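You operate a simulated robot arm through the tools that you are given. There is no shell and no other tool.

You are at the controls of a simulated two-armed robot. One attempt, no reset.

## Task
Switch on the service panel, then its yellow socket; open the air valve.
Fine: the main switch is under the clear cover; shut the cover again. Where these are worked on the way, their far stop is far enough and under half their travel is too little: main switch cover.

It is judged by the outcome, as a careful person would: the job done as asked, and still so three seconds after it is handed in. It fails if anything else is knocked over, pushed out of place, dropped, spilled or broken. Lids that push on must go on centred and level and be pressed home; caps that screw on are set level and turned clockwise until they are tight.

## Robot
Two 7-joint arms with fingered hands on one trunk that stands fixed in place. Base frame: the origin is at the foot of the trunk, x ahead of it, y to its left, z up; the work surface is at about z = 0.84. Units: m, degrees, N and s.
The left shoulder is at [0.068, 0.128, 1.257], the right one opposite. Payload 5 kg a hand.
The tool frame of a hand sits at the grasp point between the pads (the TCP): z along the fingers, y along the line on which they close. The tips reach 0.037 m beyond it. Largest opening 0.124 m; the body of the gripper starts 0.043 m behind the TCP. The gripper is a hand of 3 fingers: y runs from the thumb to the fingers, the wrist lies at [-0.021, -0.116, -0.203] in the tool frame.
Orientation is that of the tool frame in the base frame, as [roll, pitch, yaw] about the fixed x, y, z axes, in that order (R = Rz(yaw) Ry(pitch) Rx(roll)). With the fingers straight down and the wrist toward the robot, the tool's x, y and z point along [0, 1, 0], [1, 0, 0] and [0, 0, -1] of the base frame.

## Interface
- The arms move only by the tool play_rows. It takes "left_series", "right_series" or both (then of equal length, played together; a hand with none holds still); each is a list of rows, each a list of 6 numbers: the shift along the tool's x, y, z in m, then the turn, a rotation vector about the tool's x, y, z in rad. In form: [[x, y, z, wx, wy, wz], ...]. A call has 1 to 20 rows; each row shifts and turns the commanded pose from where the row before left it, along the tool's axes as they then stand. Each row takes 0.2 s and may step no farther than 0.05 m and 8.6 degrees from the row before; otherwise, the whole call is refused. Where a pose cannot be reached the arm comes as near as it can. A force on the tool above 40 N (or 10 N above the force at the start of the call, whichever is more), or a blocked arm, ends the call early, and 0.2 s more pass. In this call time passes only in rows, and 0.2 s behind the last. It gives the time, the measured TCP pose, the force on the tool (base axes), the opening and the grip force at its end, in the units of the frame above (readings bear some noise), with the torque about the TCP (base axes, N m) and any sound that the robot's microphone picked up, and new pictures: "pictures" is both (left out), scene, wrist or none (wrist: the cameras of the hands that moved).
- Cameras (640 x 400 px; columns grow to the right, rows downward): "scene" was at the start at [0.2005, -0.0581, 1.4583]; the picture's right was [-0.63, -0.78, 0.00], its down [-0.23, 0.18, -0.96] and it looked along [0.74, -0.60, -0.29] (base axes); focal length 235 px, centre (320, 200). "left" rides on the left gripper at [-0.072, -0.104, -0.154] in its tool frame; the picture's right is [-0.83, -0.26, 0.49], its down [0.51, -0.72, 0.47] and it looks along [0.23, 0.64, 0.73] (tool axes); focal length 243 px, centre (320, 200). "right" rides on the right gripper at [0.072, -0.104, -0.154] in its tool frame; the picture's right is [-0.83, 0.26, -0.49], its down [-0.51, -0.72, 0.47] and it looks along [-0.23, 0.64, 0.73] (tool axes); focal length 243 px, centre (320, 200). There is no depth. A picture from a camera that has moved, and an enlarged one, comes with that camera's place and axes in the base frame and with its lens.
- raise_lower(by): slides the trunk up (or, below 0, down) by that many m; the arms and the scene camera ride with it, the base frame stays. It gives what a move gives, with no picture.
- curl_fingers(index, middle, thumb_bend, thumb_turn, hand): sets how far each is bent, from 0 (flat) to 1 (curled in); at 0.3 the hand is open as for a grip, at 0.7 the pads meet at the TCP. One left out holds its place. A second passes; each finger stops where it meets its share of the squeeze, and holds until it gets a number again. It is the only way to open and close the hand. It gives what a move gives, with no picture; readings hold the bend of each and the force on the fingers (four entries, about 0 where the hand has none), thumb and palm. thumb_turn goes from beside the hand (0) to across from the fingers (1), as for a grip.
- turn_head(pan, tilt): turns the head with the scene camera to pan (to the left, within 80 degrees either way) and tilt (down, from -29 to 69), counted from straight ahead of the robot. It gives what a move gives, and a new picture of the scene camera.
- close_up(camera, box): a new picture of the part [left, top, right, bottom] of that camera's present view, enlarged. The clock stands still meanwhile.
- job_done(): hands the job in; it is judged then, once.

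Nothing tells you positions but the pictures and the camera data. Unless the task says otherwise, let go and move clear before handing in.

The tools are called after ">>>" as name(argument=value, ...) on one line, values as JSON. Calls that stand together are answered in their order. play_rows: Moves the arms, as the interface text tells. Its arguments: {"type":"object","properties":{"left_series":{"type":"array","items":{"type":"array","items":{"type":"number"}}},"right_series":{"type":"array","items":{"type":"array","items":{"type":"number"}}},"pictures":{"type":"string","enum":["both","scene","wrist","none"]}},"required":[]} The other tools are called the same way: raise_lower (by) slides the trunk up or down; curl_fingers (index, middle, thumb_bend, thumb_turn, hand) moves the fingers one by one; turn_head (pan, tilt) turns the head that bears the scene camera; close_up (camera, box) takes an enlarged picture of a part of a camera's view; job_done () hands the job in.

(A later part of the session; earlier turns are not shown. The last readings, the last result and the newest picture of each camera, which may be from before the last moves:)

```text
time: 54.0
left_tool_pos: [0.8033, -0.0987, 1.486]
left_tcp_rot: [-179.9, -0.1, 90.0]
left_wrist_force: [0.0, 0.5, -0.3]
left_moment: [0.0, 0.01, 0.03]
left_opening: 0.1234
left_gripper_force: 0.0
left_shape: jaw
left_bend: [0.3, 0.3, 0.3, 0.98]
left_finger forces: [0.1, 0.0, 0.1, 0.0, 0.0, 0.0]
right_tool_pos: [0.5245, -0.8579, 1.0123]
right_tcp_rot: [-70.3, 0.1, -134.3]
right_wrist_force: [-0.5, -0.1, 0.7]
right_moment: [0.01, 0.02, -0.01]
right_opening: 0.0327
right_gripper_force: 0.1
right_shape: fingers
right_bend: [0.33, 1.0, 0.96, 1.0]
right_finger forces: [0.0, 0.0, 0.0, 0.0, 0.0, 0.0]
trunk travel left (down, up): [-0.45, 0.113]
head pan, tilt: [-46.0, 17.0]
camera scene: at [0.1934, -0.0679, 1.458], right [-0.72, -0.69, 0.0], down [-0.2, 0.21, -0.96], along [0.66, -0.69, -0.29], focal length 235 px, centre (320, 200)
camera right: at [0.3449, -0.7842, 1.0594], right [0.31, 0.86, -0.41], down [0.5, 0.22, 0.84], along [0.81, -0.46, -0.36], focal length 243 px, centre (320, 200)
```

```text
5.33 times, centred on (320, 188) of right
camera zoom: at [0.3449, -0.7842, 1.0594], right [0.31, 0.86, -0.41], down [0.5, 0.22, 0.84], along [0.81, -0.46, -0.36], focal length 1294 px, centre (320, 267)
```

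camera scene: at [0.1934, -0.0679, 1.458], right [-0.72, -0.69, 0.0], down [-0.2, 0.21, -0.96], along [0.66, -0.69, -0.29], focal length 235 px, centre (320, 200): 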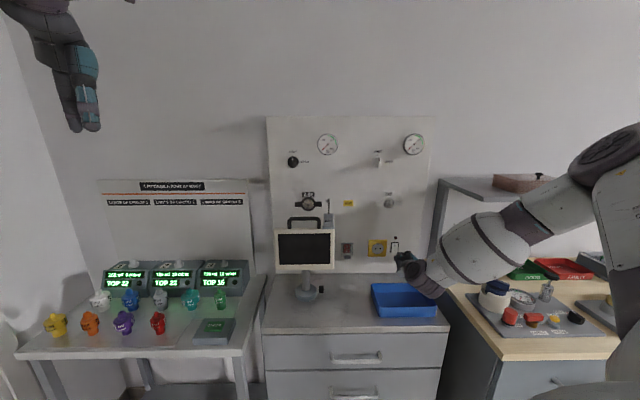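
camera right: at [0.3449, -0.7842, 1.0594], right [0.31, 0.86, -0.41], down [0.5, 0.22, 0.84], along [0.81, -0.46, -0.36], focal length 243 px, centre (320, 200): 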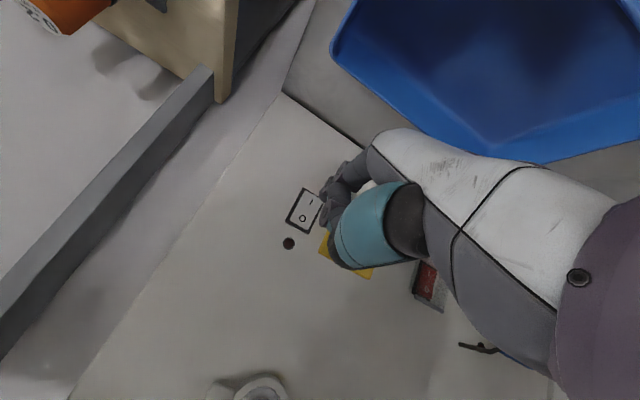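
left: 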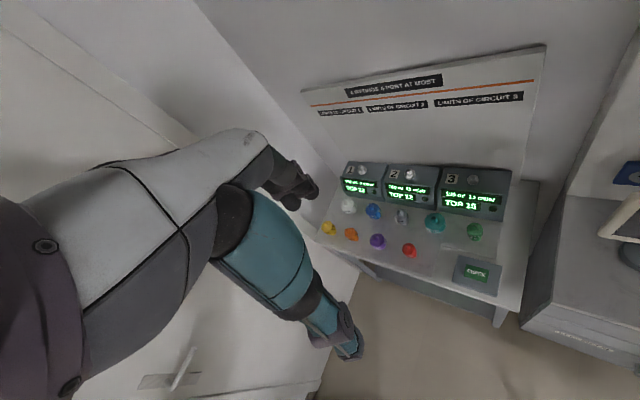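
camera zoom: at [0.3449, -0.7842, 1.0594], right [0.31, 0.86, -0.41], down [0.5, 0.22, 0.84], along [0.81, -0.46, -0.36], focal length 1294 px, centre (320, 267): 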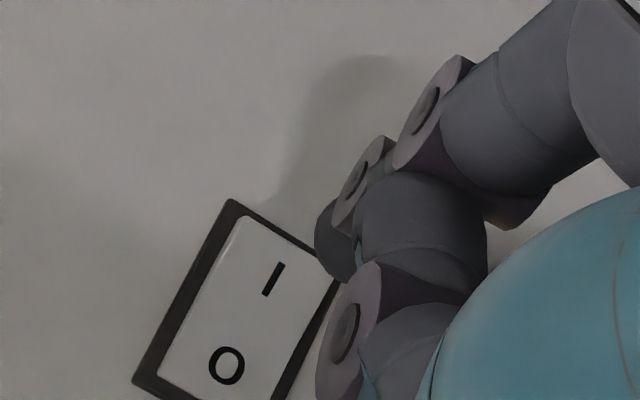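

The fingertip is aligned with the "I" end, and the curled fingers trail behind it. Pressing forward in small steps.

>>> play_rows(right_series=[[0, 0.00205, 0.00564, 0, 0, 0], [0, 0.00205, 0.00564, 0, 0, 0], [0, 0.00205, 0.00564, 0, 0, 0], [0, 0.0017, 0.0047, 0, 0, 0]])

>>> close_up(camera="right", box=[260, 150, 380, 225])

>>> close_up(camera="scene", box=[376, 230, 424, 260])

```text
time: 55.0
left_tool_pos: [0.8024, -0.0964, 1.4873]
left_tcp_rot: [-180.0, 0.0, 90.0]
left_wrist_force: [0.4, -0.9, -0.1]
left_moment: [-0.03, 0.01, 0.02]
left_opening: 0.1235
left_gripper_force: 0.1
left_shape: jaw
left_bend: [0.3, 0.3, 0.3, 0.98]
left_finger forces: [0.1, 0.0, 0.0, 0.1, 0.1, 0.0]
right_tool_pos: [0.5407, -0.8731, 1.0123]
right_tcp_rot: [-70.3, 0.1, -134.2]
right_wrist_force: [0.9, 0.5, 0.2]
right_moment: [0.01, 0.03, 0.02]
right_opening: 0.0328
right_gripper_force: 0.1
right_shape: fingers
right_bend: [0.33, 1.0, 0.96, 1.0]
right_finger forces: [0.1, 0.0, 0.1, 0.1, 0.0, 0.1]
trunk travel left (down, up): [-0.45, 0.113]
head pan, tilt: [-46.0, 17.0]
camera scene: at [0.1928, -0.0669, 1.4582], right [-0.72, -0.69, 0.0], down [-0.2, 0.21, -0.96], along [0.66, -0.69, -0.29], focal length 235 px, centre (320, 200)
camera right: at [0.3604, -0.7988, 1.0597], right [0.31, 0.86, -0.41], down [0.5, 0.22, 0.84], along [0.81, -0.46, -0.36], focal length 243 px, centre (320, 200)
```

scene: 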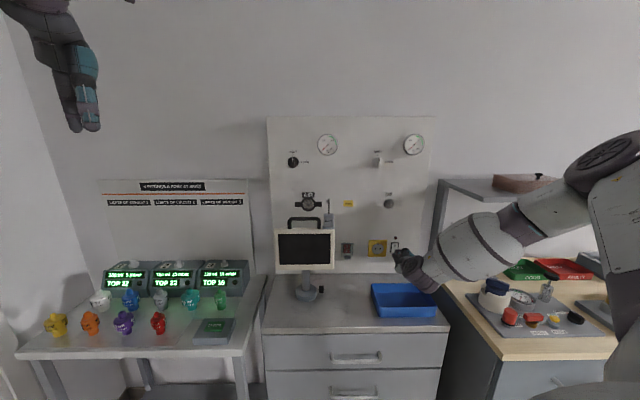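
right: 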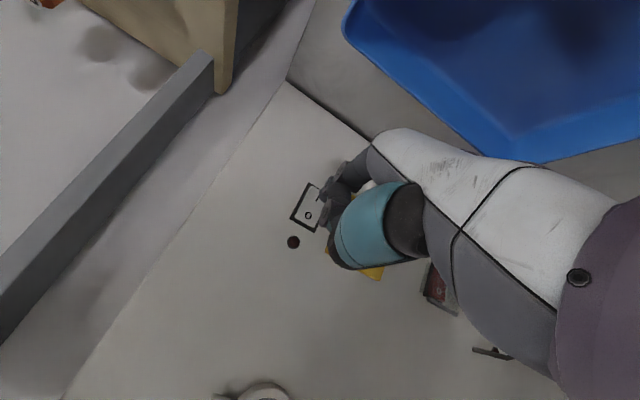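

```text
5.33 times, centred on (320, 188) of right
camera zoom: at [0.3604, -0.7988, 1.0597], right [0.31, 0.86, -0.41], down [0.5, 0.22, 0.84], along [0.81, -0.46, -0.36], focal length 1294 px, centre (320, 267)
```

zoom: 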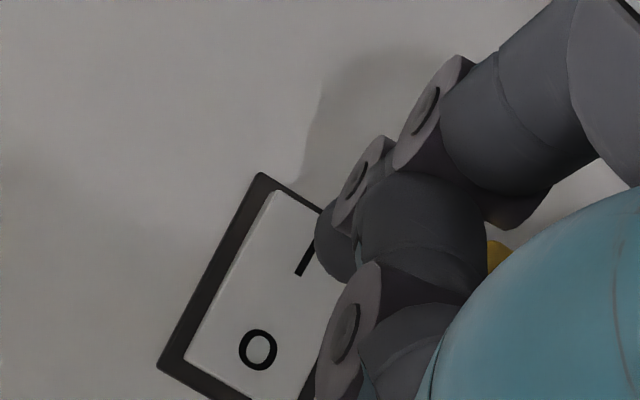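

```text
13.33 times, centred on (400, 245) of scene
camera zoom: at [0.1928, -0.0669, 1.4582], right [-0.72, -0.69, 0.0], down [-0.2, 0.21, -0.96], along [0.66, -0.69, -0.29], focal length 3129 px, centre (-747, -400)
```

zoom: 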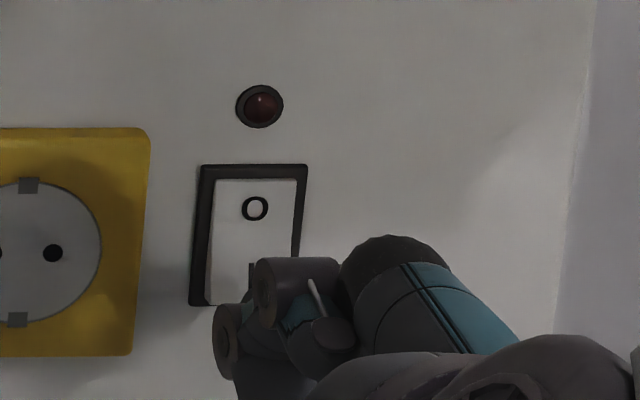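

No contact yet; continuing in small steps.

>>> play_rows(right_series=[[0, 0.0017, 0.0047, 0, 0, 0], [0, 0.0017, 0.0047, 0, 0, 0], [0, 0.0017, 0.0047, 0, 0, 0]])

>>> close_up(camera="right", box=[260, 150, 380, 225])

>>> close_up(camera="scene", box=[376, 230, 424, 260])

```text
time: 55.8
left_tool_pos: [0.8038, -0.0965, 1.4876]
left_tcp_rot: [180.0, 0.1, 90.1]
left_wrist_force: [-0.4, 0.1, 0.0]
left_moment: [-0.01, 0.02, -0.04]
left_opening: 0.1236
left_gripper_force: 0.2
left_shape: jaw
left_bend: [0.3, 0.3, 0.3, 0.98]
left_finger forces: [0.0, 0.0, 0.1, 0.0, 0.0, 0.0]
right_tool_pos: [0.5514, -0.8821, 1.0122]
right_tcp_rot: [-70.4, 0.1, -134.3]
right_wrist_force: [-0.1, -0.3, 0.0]
right_moment: [0.01, -0.02, 0.06]
right_opening: 0.0331
right_gripper_force: 0.0
right_shape: fingers
right_bend: [0.33, 1.0, 0.96, 1.0]
right_finger forces: [0.1, 0.0, 0.0, 0.0, 0.0, 0.0]
trunk travel left (down, up): [-0.45, 0.113]
head pan, tilt: [-46.0, 17.0]
camera scene: at [0.1927, -0.0667, 1.4582], right [-0.72, -0.69, 0.0], down [-0.2, 0.21, -0.96], along [0.66, -0.69, -0.29], focal length 235 px, centre (320, 200)
camera right: at [0.3715, -0.8098, 1.0596], right [0.31, 0.86, -0.41], down [0.5, 0.22, 0.84], along [0.81, -0.46, -0.36], focal length 243 px, centre (320, 200)
```

scene: 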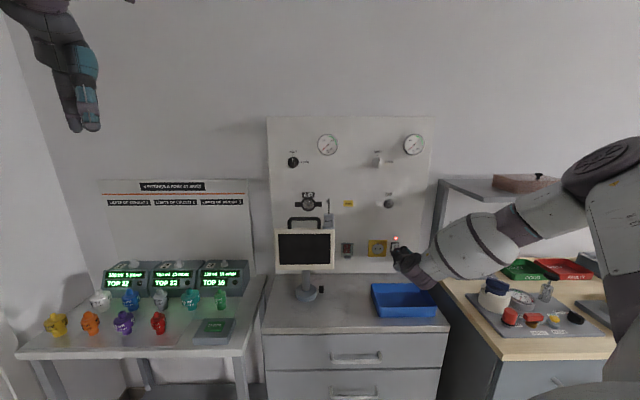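
right: 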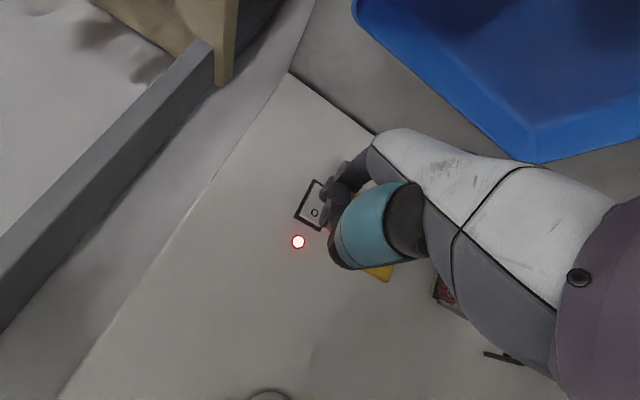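

```text
5.33 times, centred on (320, 188) of right
camera zoom: at [0.3715, -0.8098, 1.0596], right [0.31, 0.86, -0.41], down [0.5, 0.22, 0.84], along [0.81, -0.46, -0.36], focal length 1294 px, centre (320, 267)
```

zoom: 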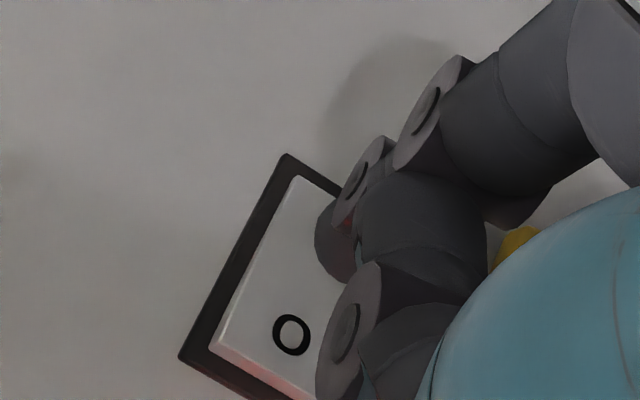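

```text
13.33 times, centred on (400, 245) of scene
camera zoom: at [0.1927, -0.0667, 1.4582], right [-0.72, -0.69, 0.0], down [-0.2, 0.21, -0.96], along [0.66, -0.69, -0.29], focal length 3129 px, centre (-747, -400)
```

zoom: 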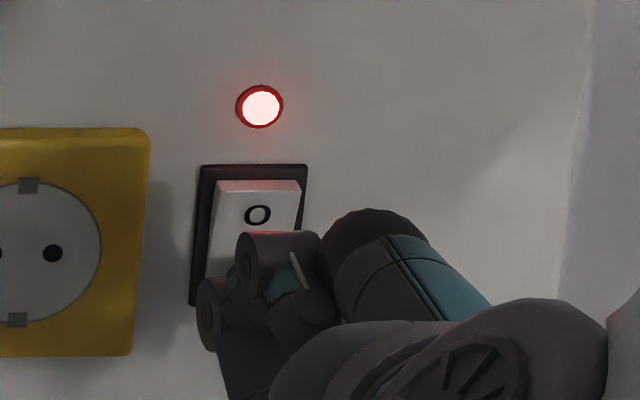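

The lamp lit up, so the yellow socket is on (and the panel has power). Next I'll retreat, level the hand, and move up-left to in front of the air knob (L≈-0.16, Z≈1.338).

>>> play_rows(right_series=[[0, -0.0167, -0.046, 0, 0, 0], [0, -0.0167, -0.046, 0, 0, 0], [0, -0.0167, -0.046, 0, 0, 0], [0, 0, 0, -0.117, 0, 0], [0, 0, 0, -0.117, 0, 0], [0, 0, 0, -0.117, 0, 0], [-0.03, -0.039, 0, 0, 0, 0], [-0.03, -0.039, 0, 0, 0, 0], [-0.03, -0.039, 0, 0, 0, 0], [-0.03, -0.039, 0, 0, 0, 0], [-0.03, -0.039, 0, 0, 0, 0], [-0.03, -0.039, 0, 0, 0, 0], [-0.03, -0.039, 0, 0, 0, 0], [-0.03, -0.039, 0, 0, 0, 0], [-0.04, -0.005, 0, 0, 0, 0], [-0.04, -0.005, 0, 0, 0, 0], [-0.04, -0.005, 0, 0, 0, 0], [-0.04, 0, 0, 0, 0, 0]])

>>> close_up(camera="scene", box=[360, 220, 440, 270])

```text
time: 59.6
left_tool_pos: [0.8063, -0.0969, 1.4861]
left_tcp_rot: [-180.0, -0.1, 90.0]
left_wrist_force: [-0.7, -0.1, -1.0]
left_moment: [-0.01, 0.02, -0.01]
left_opening: 0.1238
left_gripper_force: 0.0
left_shape: jaw
left_bend: [0.3, 0.3, 0.3, 0.98]
left_finger forces: [0.0, 0.1, 0.0, 0.0, 0.1, 0.1]
right_tool_pos: [0.7283, -0.4941, 1.3411]
right_tcp_rot: [-90.5, 0.0, -134.2]
right_wrist_force: [0.1, 1.1, -0.1]
right_moment: [0.0, 0.02, -0.03]
right_opening: 0.033
right_gripper_force: 0.1
right_shape: fingers
right_bend: [0.33, 1.0, 0.96, 1.0]
right_finger forces: [0.0, 0.0, 0.0, 0.0, 0.0, 0.0]
trunk travel left (down, up): [-0.45, 0.113]
head pan, tilt: [-46.0, 17.0]
camera scene: at [0.1951, -0.0659, 1.4578], right [-0.72, -0.69, 0.0], down [-0.2, 0.21, -0.96], along [0.66, -0.69, -0.29], focal length 235 px, centre (320, 200)
camera right: at [0.5687, -0.4395, 1.4477], right [0.22, 0.94, -0.26], down [0.7, 0.03, 0.72], along [0.68, -0.34, -0.65], focal length 243 px, centre (320, 200)
```

scene: 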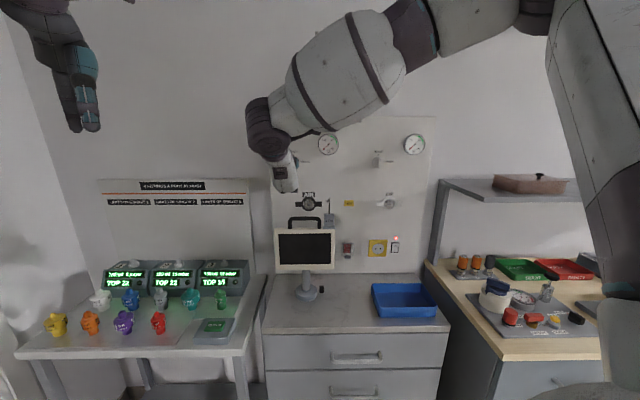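
right: 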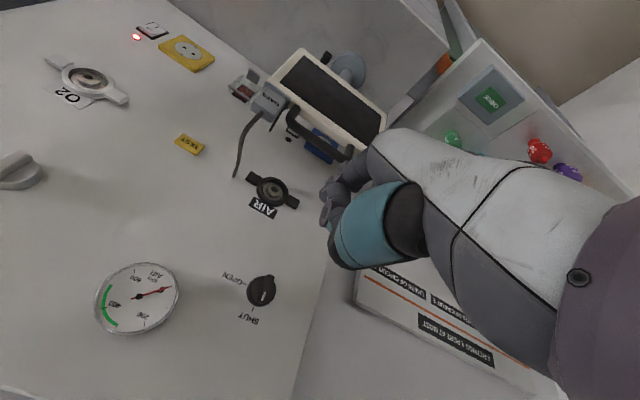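

```text
8.00 times, centred on (400, 245) of scene
camera zoom: at [0.1951, -0.0659, 1.4578], right [-0.72, -0.69, 0.0], down [-0.2, 0.21, -0.96], along [0.66, -0.69, -0.29], focal length 1877 px, centre (-320, -160)
```

zoom: 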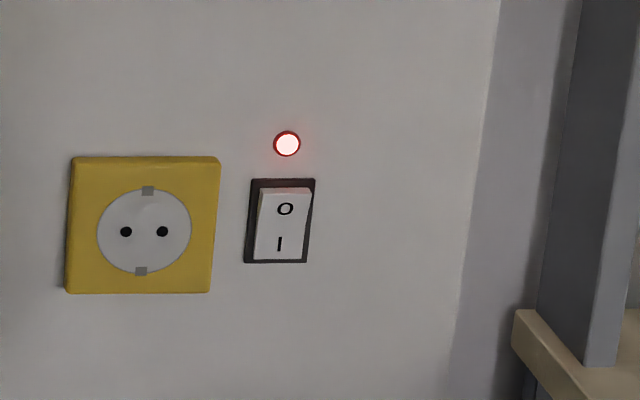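

Rocker on, lamp lit. The knob is near L≈-0.160, Z≈1.339. I'll roll the hand so it closes sideways (wrist right) and open it partly for gripping the knob.

>>> play_rows(right_series=[[0, 0, 0, 0, 0, 0.1428], [0, 0, 0, 0, 0, 0.1428], [0, 0, 0, 0, 0, 0.1428], [0, 0, 0, 0, 0, 0.1428], [0, 0, 0, 0, 0, 0.1428], [0, 0, 0, 0, 0, 0.1428], [0, 0, 0, 0, 0, 0.1428], [0, 0, 0, 0, 0, 0.1428], [0, 0, 0, 0, 0, 0.1428], [0, 0, 0, 0, 0, 0.1428], [0, 0, 0, 0, 0, 0.1428]], pictures="none")

>>> curl_fingers(hand="right", index=0.45, middle=0.45, thumb_bend=0.45, thumb_turn=1.0)

>>> close_up(camera="right", box=[0, 0, 640, 400])

>>> close_up(camera="scene", box=[220, 100, 380, 200])

```text
time: 62.0
left_tool_pos: [0.8047, -0.0988, 1.4877]
left_tcp_rot: [-180.0, 0.0, 89.9]
left_wrist_force: [0.9, -0.2, 0.5]
left_moment: [-0.01, 0.04, 0.01]
left_opening: 0.1238
left_gripper_force: 0.1
left_shape: jaw
left_bend: [0.3, 0.3, 0.3, 0.98]
left_finger forces: [0.1, 0.0, 0.0, 0.1, 0.0, 0.0]
right_tool_pos: [0.7256, -0.4955, 1.3404]
right_tcp_rot: [154.3, 89.4, 110.0]
right_wrist_force: [-0.3, 0.4, -0.4]
right_moment: [0.03, 0.01, 0.03]
right_opening: 0.0329
right_gripper_force: 0.1
right_shape: fingers
right_bend: [0.33, 1.0, 0.96, 1.0]
right_finger forces: [0.0, 0.0, 0.1, 0.0, 0.0, 0.1]
trunk travel left (down, up): [-0.45, 0.113]
head pan, tilt: [-46.0, 17.0]
```

```text
time: 63.0
left_tool_pos: [0.8034, -0.0968, 1.4883]
left_tcp_rot: [-180.0, 0.1, 90.0]
left_wrist_force: [-0.2, 0.5, -0.4]
left_moment: [0.02, 0.0, -0.02]
left_opening: 0.1236
left_gripper_force: 0.0
left_shape: jaw
left_bend: [0.3, 0.3, 0.3, 0.98]
left_finger forces: [0.0, 0.0, 0.1, 0.0, 0.0, 0.1]
right_tool_pos: [0.7257, -0.4936, 1.3427]
right_tcp_rot: [170.5, 89.6, 126.4]
right_wrist_force: [-0.4, 0.4, 0.5]
right_moment: [-0.06, 0.02, 0.01]
right_opening: 0.0828
right_gripper_force: 0.0
right_shape: fingers
right_bend: [0.45, 0.45, 0.45, 0.99]
right_finger forces: [0.0, 0.0, 0.0, 0.0, 0.1, 0.1]
trunk travel left (down, up): [-0.45, 0.113]
head pan, tilt: [-46.0, 17.0]
```

```text
1.00 times, centred on (320, 200) of right (not enlarged: the box is as wide or as high as the picture)
camera zoom: at [0.5429, -0.4622, 1.2705], right [-0.17, 0.53, 0.83], down [-0.16, -0.85, 0.5], along [0.97, -0.05, 0.23], focal length 243 px, centre (320, 200)
```

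zoom: 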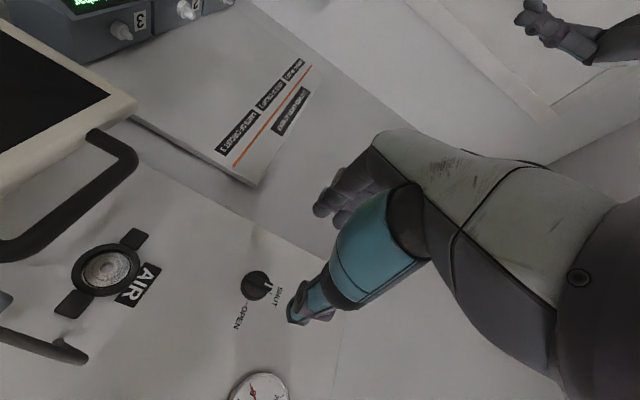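

```text
4.00 times, centred on (300, 150) of scene
camera zoom: at [0.1926, -0.0667, 1.4582], right [-0.72, -0.69, 0.0], down [-0.2, 0.21, -0.96], along [0.66, -0.69, -0.29], focal length 939 px, centre (400, 400)
```

zoom: 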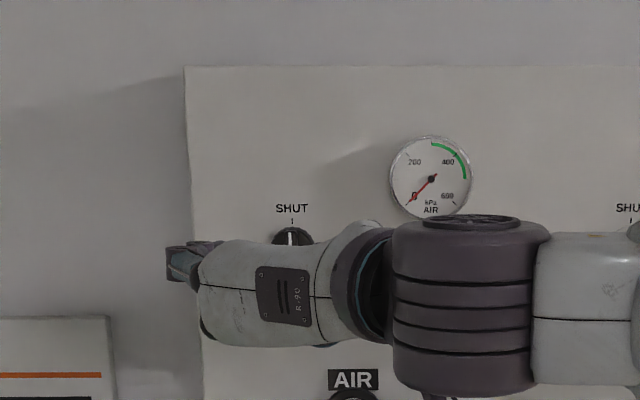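

The hand is rolled with the knob ahead of it. I'll zoom on the knob and fingers for alignment.

>>> close_up(camera="right", box=[210, 240, 338, 320])

>>> close_up(camera="right", box=[270, 160, 430, 340])

>>> close_up(camera="scene", box=[250, 140, 330, 190])

```text
5.00 times, centred on (274, 280) of right
camera zoom: at [0.5429, -0.4622, 1.2705], right [-0.17, 0.53, 0.83], down [-0.16, -0.85, 0.5], along [0.97, -0.05, 0.23], focal length 1213 px, centre (550, -200)
```

zoom: 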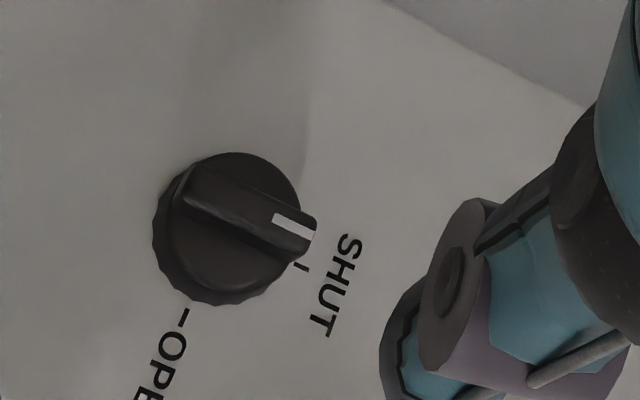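

```text
2.22 times, centred on (350, 250) of right
camera zoom: at [0.5429, -0.4622, 1.2705], right [-0.17, 0.53, 0.83], down [-0.16, -0.85, 0.5], along [0.97, -0.05, 0.23], focal length 539 px, centre (253, 89)
```

zoom: 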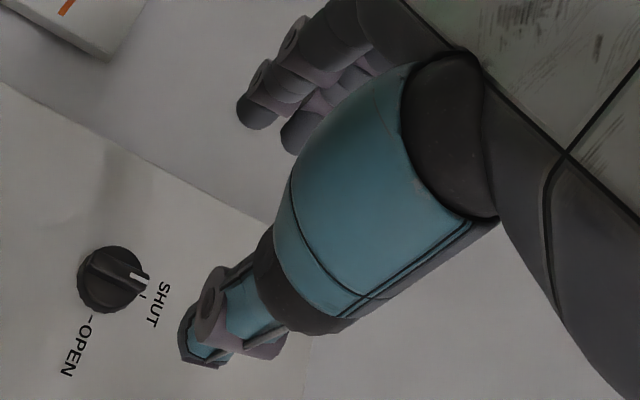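

```text
8.00 times, centred on (290, 165) of scene
camera zoom: at [0.1926, -0.0667, 1.4582], right [-0.72, -0.69, 0.0], down [-0.2, 0.21, -0.96], along [0.66, -0.69, -0.29], focal length 1877 px, centre (560, 480)
```

zoom: 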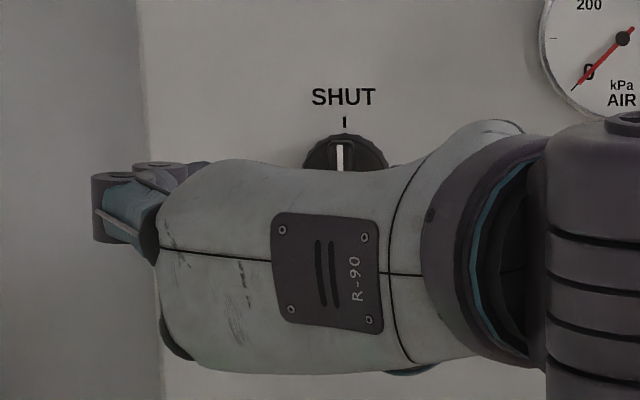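

The knob's ridge is vertical, so closing sideways will pinch it well. I'll centre on it (knob about L=-0.1605, Z=1.335) and move in most of the way.

>>> play_rows(right_series=[[0.0028, 0.0018, 0.042, 0, 0, 0], [0.0028, 0.0018, 0.042, 0, 0, 0], [0.0028, 0.0018, 0.042, 0, 0, 0]])

>>> close_up(camera="right", box=[230, 190, 390, 340])

>>> close_up(camera="scene", box=[250, 140, 330, 190])

```text
time: 63.8
left_tool_pos: [0.8048, -0.0972, 1.4876]
left_tcp_rot: [-179.9, 0.0, 90.0]
left_wrist_force: [0.5, 0.8, -0.2]
left_moment: [0.01, 0.0, 0.02]
left_opening: 0.1236
left_gripper_force: 0.0
left_shape: jaw
left_bend: [0.3, 0.3, 0.3, 0.98]
left_finger forces: [0.1, 0.0, 0.0, 0.0, 0.1, 0.0]
right_tool_pos: [0.8213, -0.5792, 1.334]
right_tcp_rot: [-174.1, 89.5, 141.8]
right_wrist_force: [0.3, 0.0, -0.2]
right_moment: [-0.01, -0.01, -0.01]
right_opening: 0.0829
right_gripper_force: 0.0
right_shape: fingers
right_bend: [0.45, 0.45, 0.45, 0.99]
right_finger forces: [0.1, 0.0, 0.0, 0.0, 0.0, 0.1]
trunk travel left (down, up): [-0.45, 0.113]
head pan, tilt: [-46.0, 17.0]
camera scene: at [0.1938, -0.067, 1.458], right [-0.72, -0.69, 0.0], down [-0.2, 0.21, -0.96], along [0.66, -0.69, -0.29], focal length 235 px, centre (320, 200)
camera right: at [0.6385, -0.547, 1.2625], right [-0.17, 0.53, 0.83], down [-0.16, -0.85, 0.5], along [0.97, -0.05, 0.23], focal length 243 px, centre (320, 200)
```

scene: 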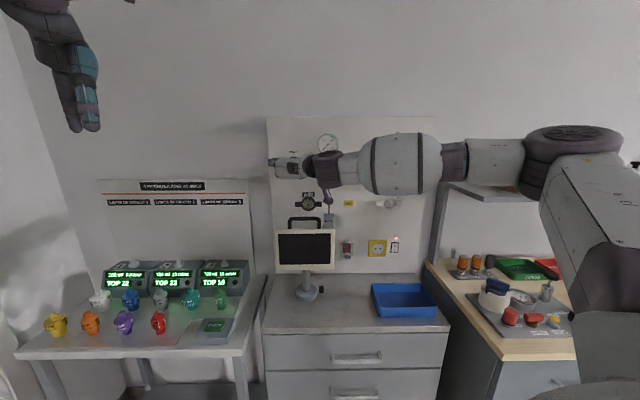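
right: 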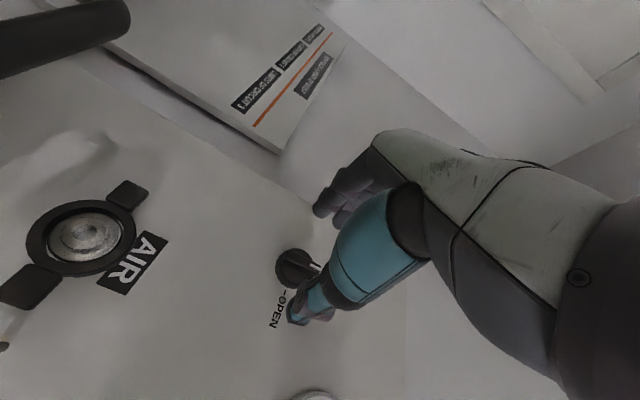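

```text
2.67 times, centred on (310, 265) of right
camera zoom: at [0.6385, -0.547, 1.2625], right [-0.17, 0.53, 0.83], down [-0.16, -0.85, 0.5], along [0.97, -0.05, 0.23], focal length 647 px, centre (347, 27)
```

zoom: 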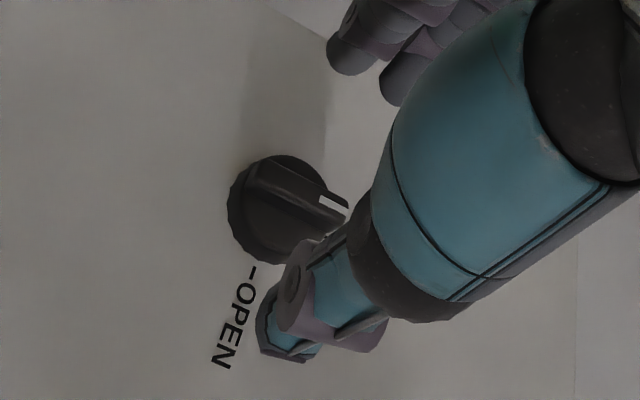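

```text
8.00 times, centred on (290, 165) of scene
camera zoom: at [0.1938, -0.067, 1.458], right [-0.72, -0.69, 0.0], down [-0.2, 0.21, -0.96], along [0.66, -0.69, -0.29], focal length 1877 px, centre (560, 480)
```

zoom: 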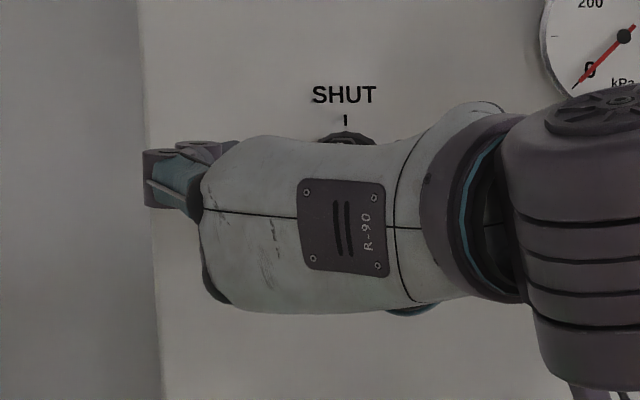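

Alignment is within a few millimetres. Moving in the last 3 cm so the fingertips straddle the ridge.

>>> play_rows(right_series=[[0.0015, -0.001, 0.0165, 0, 0, 0], [0.0015, -0.001, 0.0165, 0, 0, 0]])

>>> close_up(camera="right", box=[230, 170, 390, 320])

```text
time: 64.4
left_tool_pos: [0.8045, -0.0985, 1.4862]
left_tcp_rot: [-179.9, 0.0, 90.0]
left_wrist_force: [0.0, -0.2, 0.4]
left_moment: [0.04, 0.05, 0.01]
left_opening: 0.1237
left_gripper_force: 0.1
left_shape: jaw
left_bend: [0.3, 0.3, 0.3, 0.98]
left_finger forces: [0.1, 0.1, 0.0, 0.0, 0.0, 0.0]
right_tool_pos: [0.8436, -0.605, 1.3292]
right_tcp_rot: [170.5, 89.5, 126.3]
right_wrist_force: [-0.5, 0.2, 0.1]
right_moment: [0.01, -0.02, -0.03]
right_opening: 0.0829
right_gripper_force: 0.0
right_shape: fingers
right_bend: [0.45, 0.45, 0.45, 0.99]
right_finger forces: [0.0, 0.0, 0.0, 0.0, 0.1, 0.0]
trunk travel left (down, up): [-0.45, 0.113]
head pan, tilt: [-46.0, 17.0]
camera scene: at [0.1939, -0.0673, 1.4579], right [-0.72, -0.69, 0.0], down [-0.2, 0.21, -0.96], along [0.66, -0.69, -0.29], focal length 235 px, centre (320, 200)
camera right: at [0.6603, -0.5711, 1.2586], right [-0.17, 0.53, 0.83], down [-0.16, -0.85, 0.5], along [0.97, -0.05, 0.23], focal length 243 px, centre (320, 200)
```

scene: 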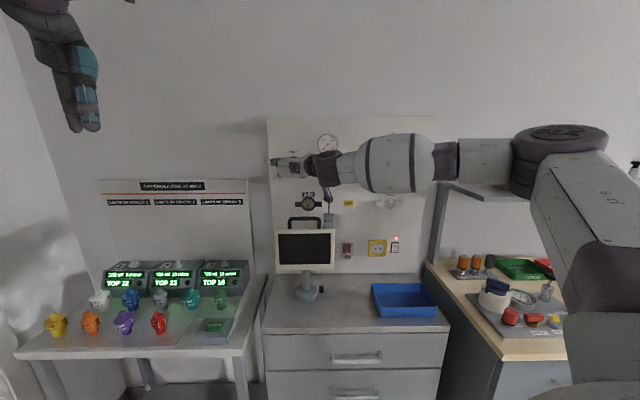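
right: 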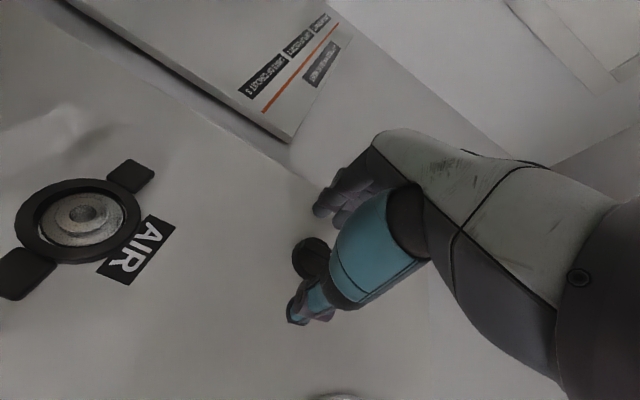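

```text
2.67 times, centred on (310, 245) of right
camera zoom: at [0.6603, -0.5711, 1.2586], right [-0.17, 0.53, 0.83], down [-0.16, -0.85, 0.5], along [0.97, -0.05, 0.23], focal length 647 px, centre (347, 80)
```

zoom: 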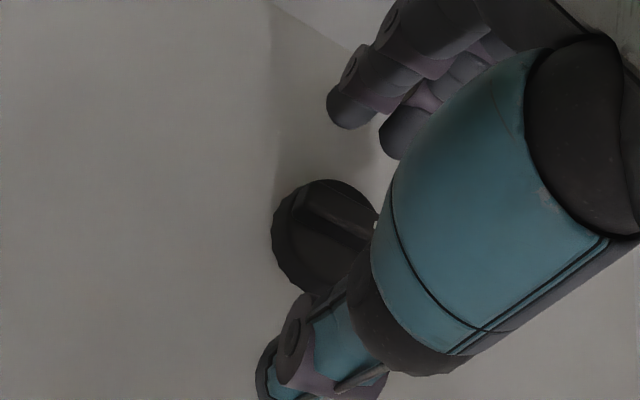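

The fingers straddle the knob. Closing the grip.

>>> curl_fingers(hand="right", index=0.72, middle=0.72, thumb_bend=0.72, thumb_turn=1.0)

>>> close_up(camera="right", box=[230, 170, 390, 320])

>>> close_up(camera="scene", box=[250, 130, 346, 190])

```text
time: 65.4
left_tool_pos: [0.8058, -0.094, 1.4869]
left_tcp_rot: [-180.0, 0.0, 90.0]
left_wrist_force: [0.1, 0.4, 0.0]
left_moment: [0.0, -0.02, -0.03]
left_opening: 0.1235
left_gripper_force: 0.1
left_shape: jaw
left_bend: [0.3, 0.3, 0.3, 0.98]
left_finger forces: [0.0, 0.1, 0.0, 0.0, 0.0, 0.1]
right_tool_pos: [0.8441, -0.5985, 1.3311]
right_tcp_rot: [-160.8, 89.5, 155.0]
right_wrist_force: [6.8, 13.4, 1.4]
right_moment: [-0.08, 0.04, 0.47]
right_opening: 0.0114
right_gripper_force: 11.4
right_shape: fingers
right_bend: [0.71, 0.66, 0.71, 1.0]
right_finger forces: [8.4, 8.3, 0.0, 0.0, 4.7, 0.0]
trunk travel left (down, up): [-0.45, 0.113]
head pan, tilt: [-46.0, 17.0]
```

```text
2.67 times, centred on (310, 245) of right
camera zoom: at [0.6603, -0.5675, 1.2603], right [-0.17, 0.53, 0.83], down [-0.16, -0.85, 0.5], along [0.97, -0.05, 0.23], focal length 647 px, centre (347, 80)
```

zoom: 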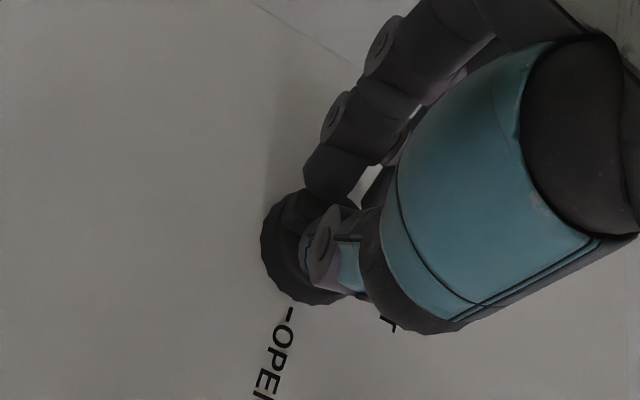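

```text
6.67 times, centred on (298, 160) of scene
camera zoom: at [0.1938, -0.0639, 1.4582], right [-0.72, -0.69, 0.0], down [-0.2, 0.21, -0.96], along [0.66, -0.69, -0.29], focal length 1564 px, centre (467, 467)
```

zoom: 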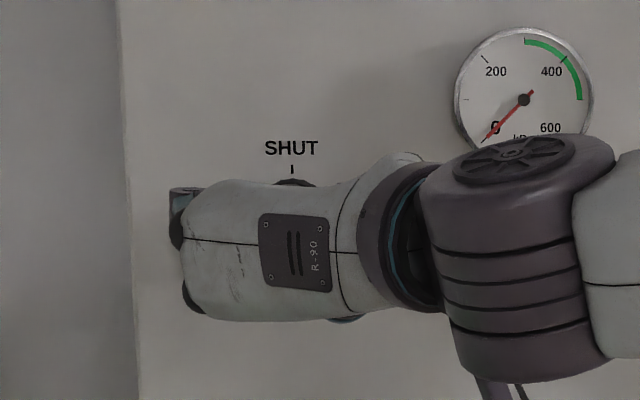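

The ridge is pinched (11 mm opening). I'll ease the sideways load by a few mm and start turning clockwise in stages.

>>> play_rows(right_series=[[0, 0.004, 0, 0, 0, 0], [0, 0, 0, 0, 0, 0.12], [0, 0, 0, 0, 0, 0.12], [0, 0, 0, 0, 0, 0.12]])

>>> close_up(camera="right", box=[230, 170, 390, 320])

>>> close_up(camera="scene", box=[250, 120, 346, 180])

```text
time: 66.4
left_tool_pos: [0.8033, -0.0935, 1.4884]
left_tcp_rot: [179.9, 0.1, 90.1]
left_wrist_force: [0.1, 0.0, 0.9]
left_moment: [0.03, -0.01, -0.01]
left_opening: 0.1236
left_gripper_force: 0.0
left_shape: jaw
left_bend: [0.3, 0.3, 0.3, 0.98]
left_finger forces: [0.0, 0.0, 0.0, 0.0, 0.0, 0.0]
right_tool_pos: [0.8449, -0.5977, 1.3305]
right_tcp_rot: [90.7, 69.4, 46.5]
right_wrist_force: [5.2, 12.5, 2.5]
right_moment: [-0.11, -0.04, 0.37]
right_opening: 0.0108
right_gripper_force: 9.3
right_shape: fingers
right_bend: [0.71, 0.66, 0.7, 1.0]
right_finger forces: [6.5, 7.9, 0.0, 0.0, 5.2, 0.0]
trunk travel left (down, up): [-0.45, 0.113]
head pan, tilt: [-46.0, 17.0]
camera scene: at [0.1932, -0.0641, 1.4583], right [-0.72, -0.69, 0.0], down [-0.2, 0.21, -0.96], along [0.66, -0.69, -0.29], focal length 235 px, centre (320, 200)
camera right: at [0.6844, -0.542, 1.2277], right [-0.38, 0.3, 0.87], down [-0.26, -0.94, 0.22], along [0.89, -0.14, 0.44], focal length 243 px, centre (320, 200)
```

scene: 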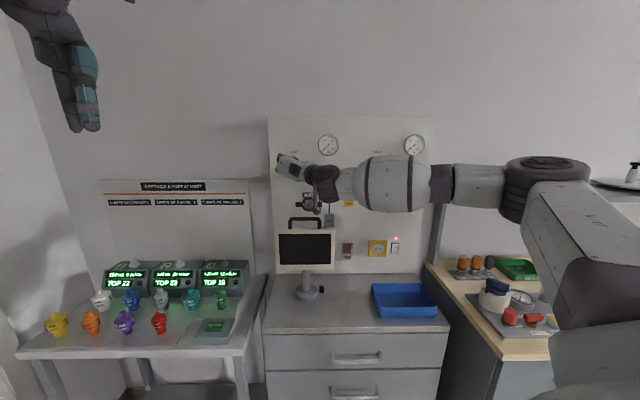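
right: 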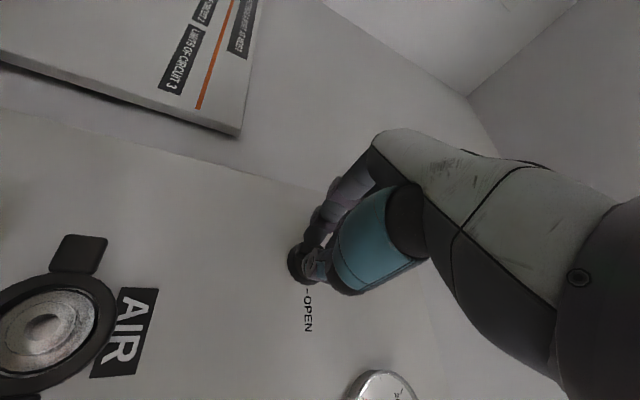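

```text
2.67 times, centred on (310, 245) of right
camera zoom: at [0.6844, -0.542, 1.2277], right [-0.38, 0.3, 0.87], down [-0.26, -0.94, 0.22], along [0.89, -0.14, 0.44], focal length 647 px, centre (347, 80)
```

zoom: 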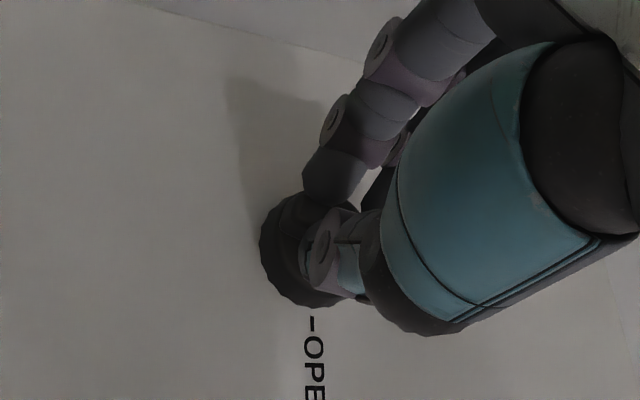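

```text
6.67 times, centred on (298, 150) of scene
camera zoom: at [0.1932, -0.0641, 1.4583], right [-0.72, -0.69, 0.0], down [-0.2, 0.21, -0.96], along [0.66, -0.69, -0.29], focal length 1564 px, centre (467, 533)
```

zoom: 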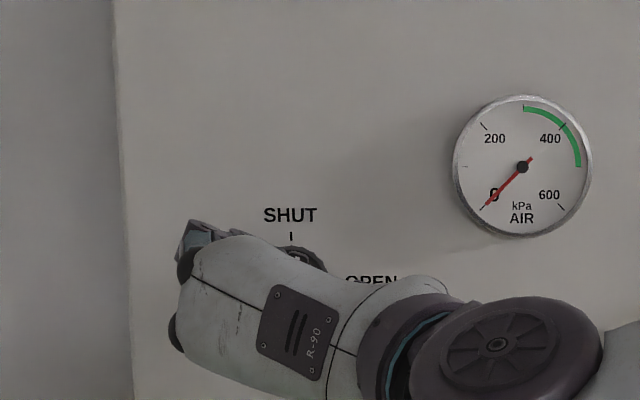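

The knob turns with the hand (about 20°). Continuing.

>>> play_rows(right_series=[[0, 0.001, 0, 0, 0, 0.13], [0, 0.001, 0, 0, 0, 0.13], [0, 0.001, 0, 0, 0, 0.13], [0, 0, 0, 0, 0, 0.13], [0, 0, 0, 0, 0, 0.13]])

>>> close_up(camera="right", box=[230, 170, 390, 320])

>>> close_up(camera="scene", box=[250, 120, 346, 180])

```text
time: 67.6
left_tool_pos: [0.8037, -0.0928, 1.4881]
left_tcp_rot: [-180.0, 0.1, 90.0]
left_wrist_force: [0.3, 0.7, 0.1]
left_moment: [-0.03, 0.0, 0.05]
left_opening: 0.1235
left_gripper_force: 0.1
left_shape: jaw
left_bend: [0.3, 0.3, 0.3, 0.98]
left_finger forces: [0.1, 0.0, 0.0, 0.0, 0.1, 0.0]
right_tool_pos: [0.8464, -0.5957, 1.3331]
right_tcp_rot: [90.3, 32.1, 45.9]
right_wrist_force: [2.1, 9.1, 2.9]
right_moment: [-0.14, -0.06, 0.22]
right_opening: 0.01
right_gripper_force: 9.4
right_shape: fingers
right_bend: [0.71, 0.67, 0.7, 1.0]
right_finger forces: [6.0, 6.0, 0.0, 0.1, 6.2, 0.1]
trunk travel left (down, up): [-0.45, 0.113]
head pan, tilt: [-46.0, 17.0]
camera scene: at [0.1926, -0.0641, 1.4583], right [-0.72, -0.69, 0.0], down [-0.2, 0.21, -0.96], along [0.66, -0.69, -0.29], focal length 235 px, centre (320, 200)
camera right: at [0.7403, -0.4841, 1.2071], right [-0.74, -0.06, 0.66], down [-0.23, -0.91, -0.35], along [0.63, -0.41, 0.66], focal length 243 px, centre (320, 200)
```

scene: 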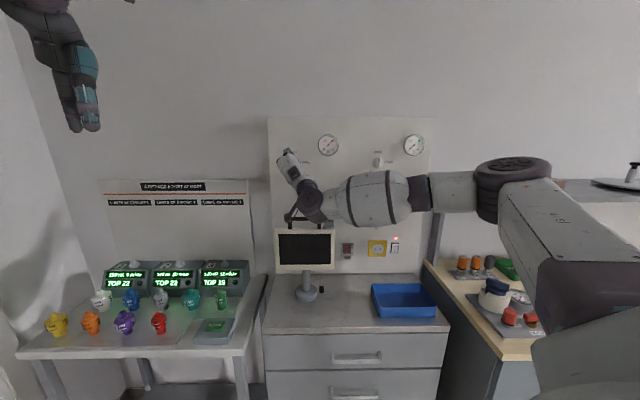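
right: 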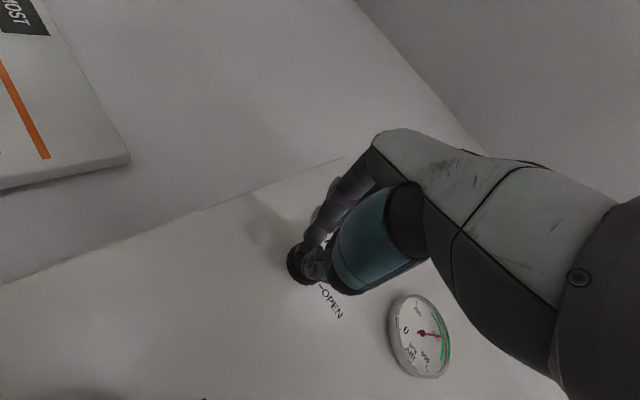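

```text
2.67 times, centred on (310, 245) of right
camera zoom: at [0.7403, -0.4841, 1.2071], right [-0.74, -0.06, 0.66], down [-0.23, -0.91, -0.35], along [0.63, -0.41, 0.66], focal length 647 px, centre (347, 80)
```

zoom: 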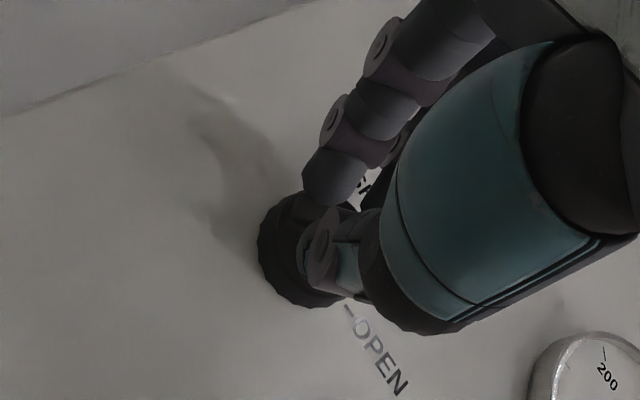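

```text
6.67 times, centred on (298, 150) of scene
camera zoom: at [0.1926, -0.0641, 1.4583], right [-0.72, -0.69, 0.0], down [-0.2, 0.21, -0.96], along [0.66, -0.69, -0.29], focal length 1564 px, centre (467, 533)
```

zoom: 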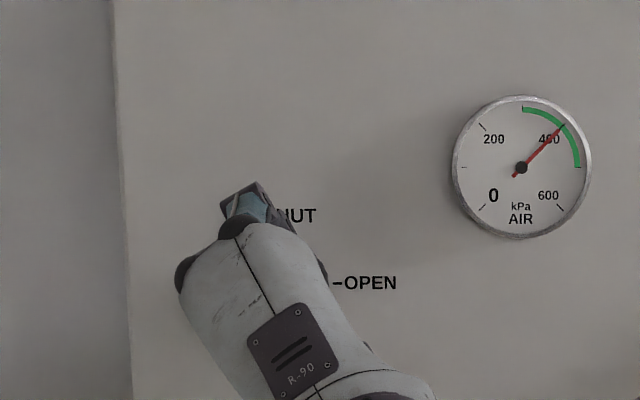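

The gauge already reads 400 kPa at about 58° of turn. Finishing the turn to the OPEN mark.

>>> play_rows(right_series=[[0, 0.001, 0, 0, 0, 0.14], [0, 0, 0, 0, 0, 0.14], [0, 0, 0, 0, 0, 0.14], [0, 0, 0, 0, 0, 0.14]])

>>> close_up(camera="right", box=[230, 170, 390, 320])

>>> close_up(camera="scene", box=[250, 120, 346, 180])

```text
time: 68.6
left_tool_pos: [0.8015, -0.0933, 1.4894]
left_tcp_rot: [179.9, 0.1, 89.9]
left_wrist_force: [-0.1, -0.1, -0.3]
left_moment: [0.0, 0.01, -0.01]
left_opening: 0.1237
left_gripper_force: 0.0
left_shape: jaw
left_bend: [0.3, 0.3, 0.3, 0.98]
left_finger forces: [0.1, 0.0, 0.0, 0.0, 0.0, 0.0]
right_tool_pos: [0.8447, -0.5961, 1.3346]
right_tcp_rot: [90.3, -0.2, 45.8]
right_wrist_force: [-1.4, 8.8, 9.8]
right_moment: [-0.35, -0.22, 0.1]
right_opening: 0.0083
right_gripper_force: 8.1
right_shape: fingers
right_bend: [0.71, 0.67, 0.7, 1.0]
right_finger forces: [4.9, 8.9, 0.1, 0.0, 3.1, 0.0]
trunk travel left (down, up): [-0.45, 0.113]
head pan, tilt: [-46.0, 17.0]
camera scene: at [0.1912, -0.0634, 1.4586], right [-0.72, -0.69, 0.0], down [-0.2, 0.21, -0.96], along [0.66, -0.69, -0.29], focal length 235 px, centre (320, 200)
camera right: at [0.7857, -0.4361, 1.2316], right [-0.93, -0.25, 0.26], down [-0.02, -0.69, -0.72], along [0.36, -0.68, 0.64], focal length 243 px, centre (320, 200)
```

scene: 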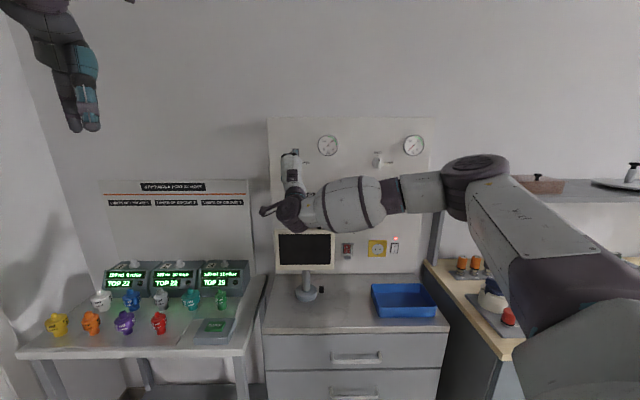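
right: 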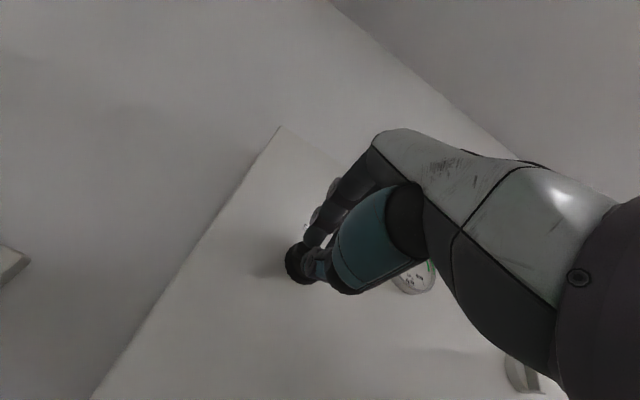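

```text
2.67 times, centred on (310, 245) of right
camera zoom: at [0.7857, -0.4361, 1.2316], right [-0.93, -0.25, 0.26], down [-0.02, -0.69, -0.72], along [0.36, -0.68, 0.64], focal length 647 px, centre (347, 80)
```

zoom: 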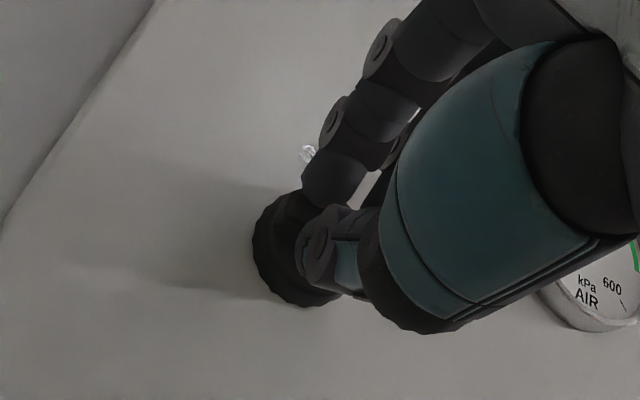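

```text
6.67 times, centred on (298, 150) of scene
camera zoom: at [0.1912, -0.0634, 1.4586], right [-0.72, -0.69, 0.0], down [-0.2, 0.21, -0.96], along [0.66, -0.69, -0.29], focal length 1564 px, centre (467, 533)
```

zoom: 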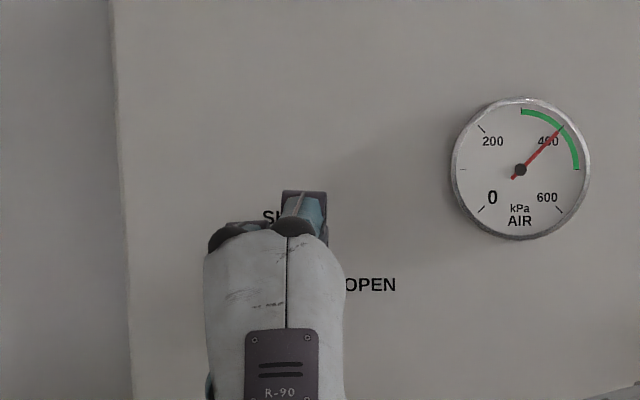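

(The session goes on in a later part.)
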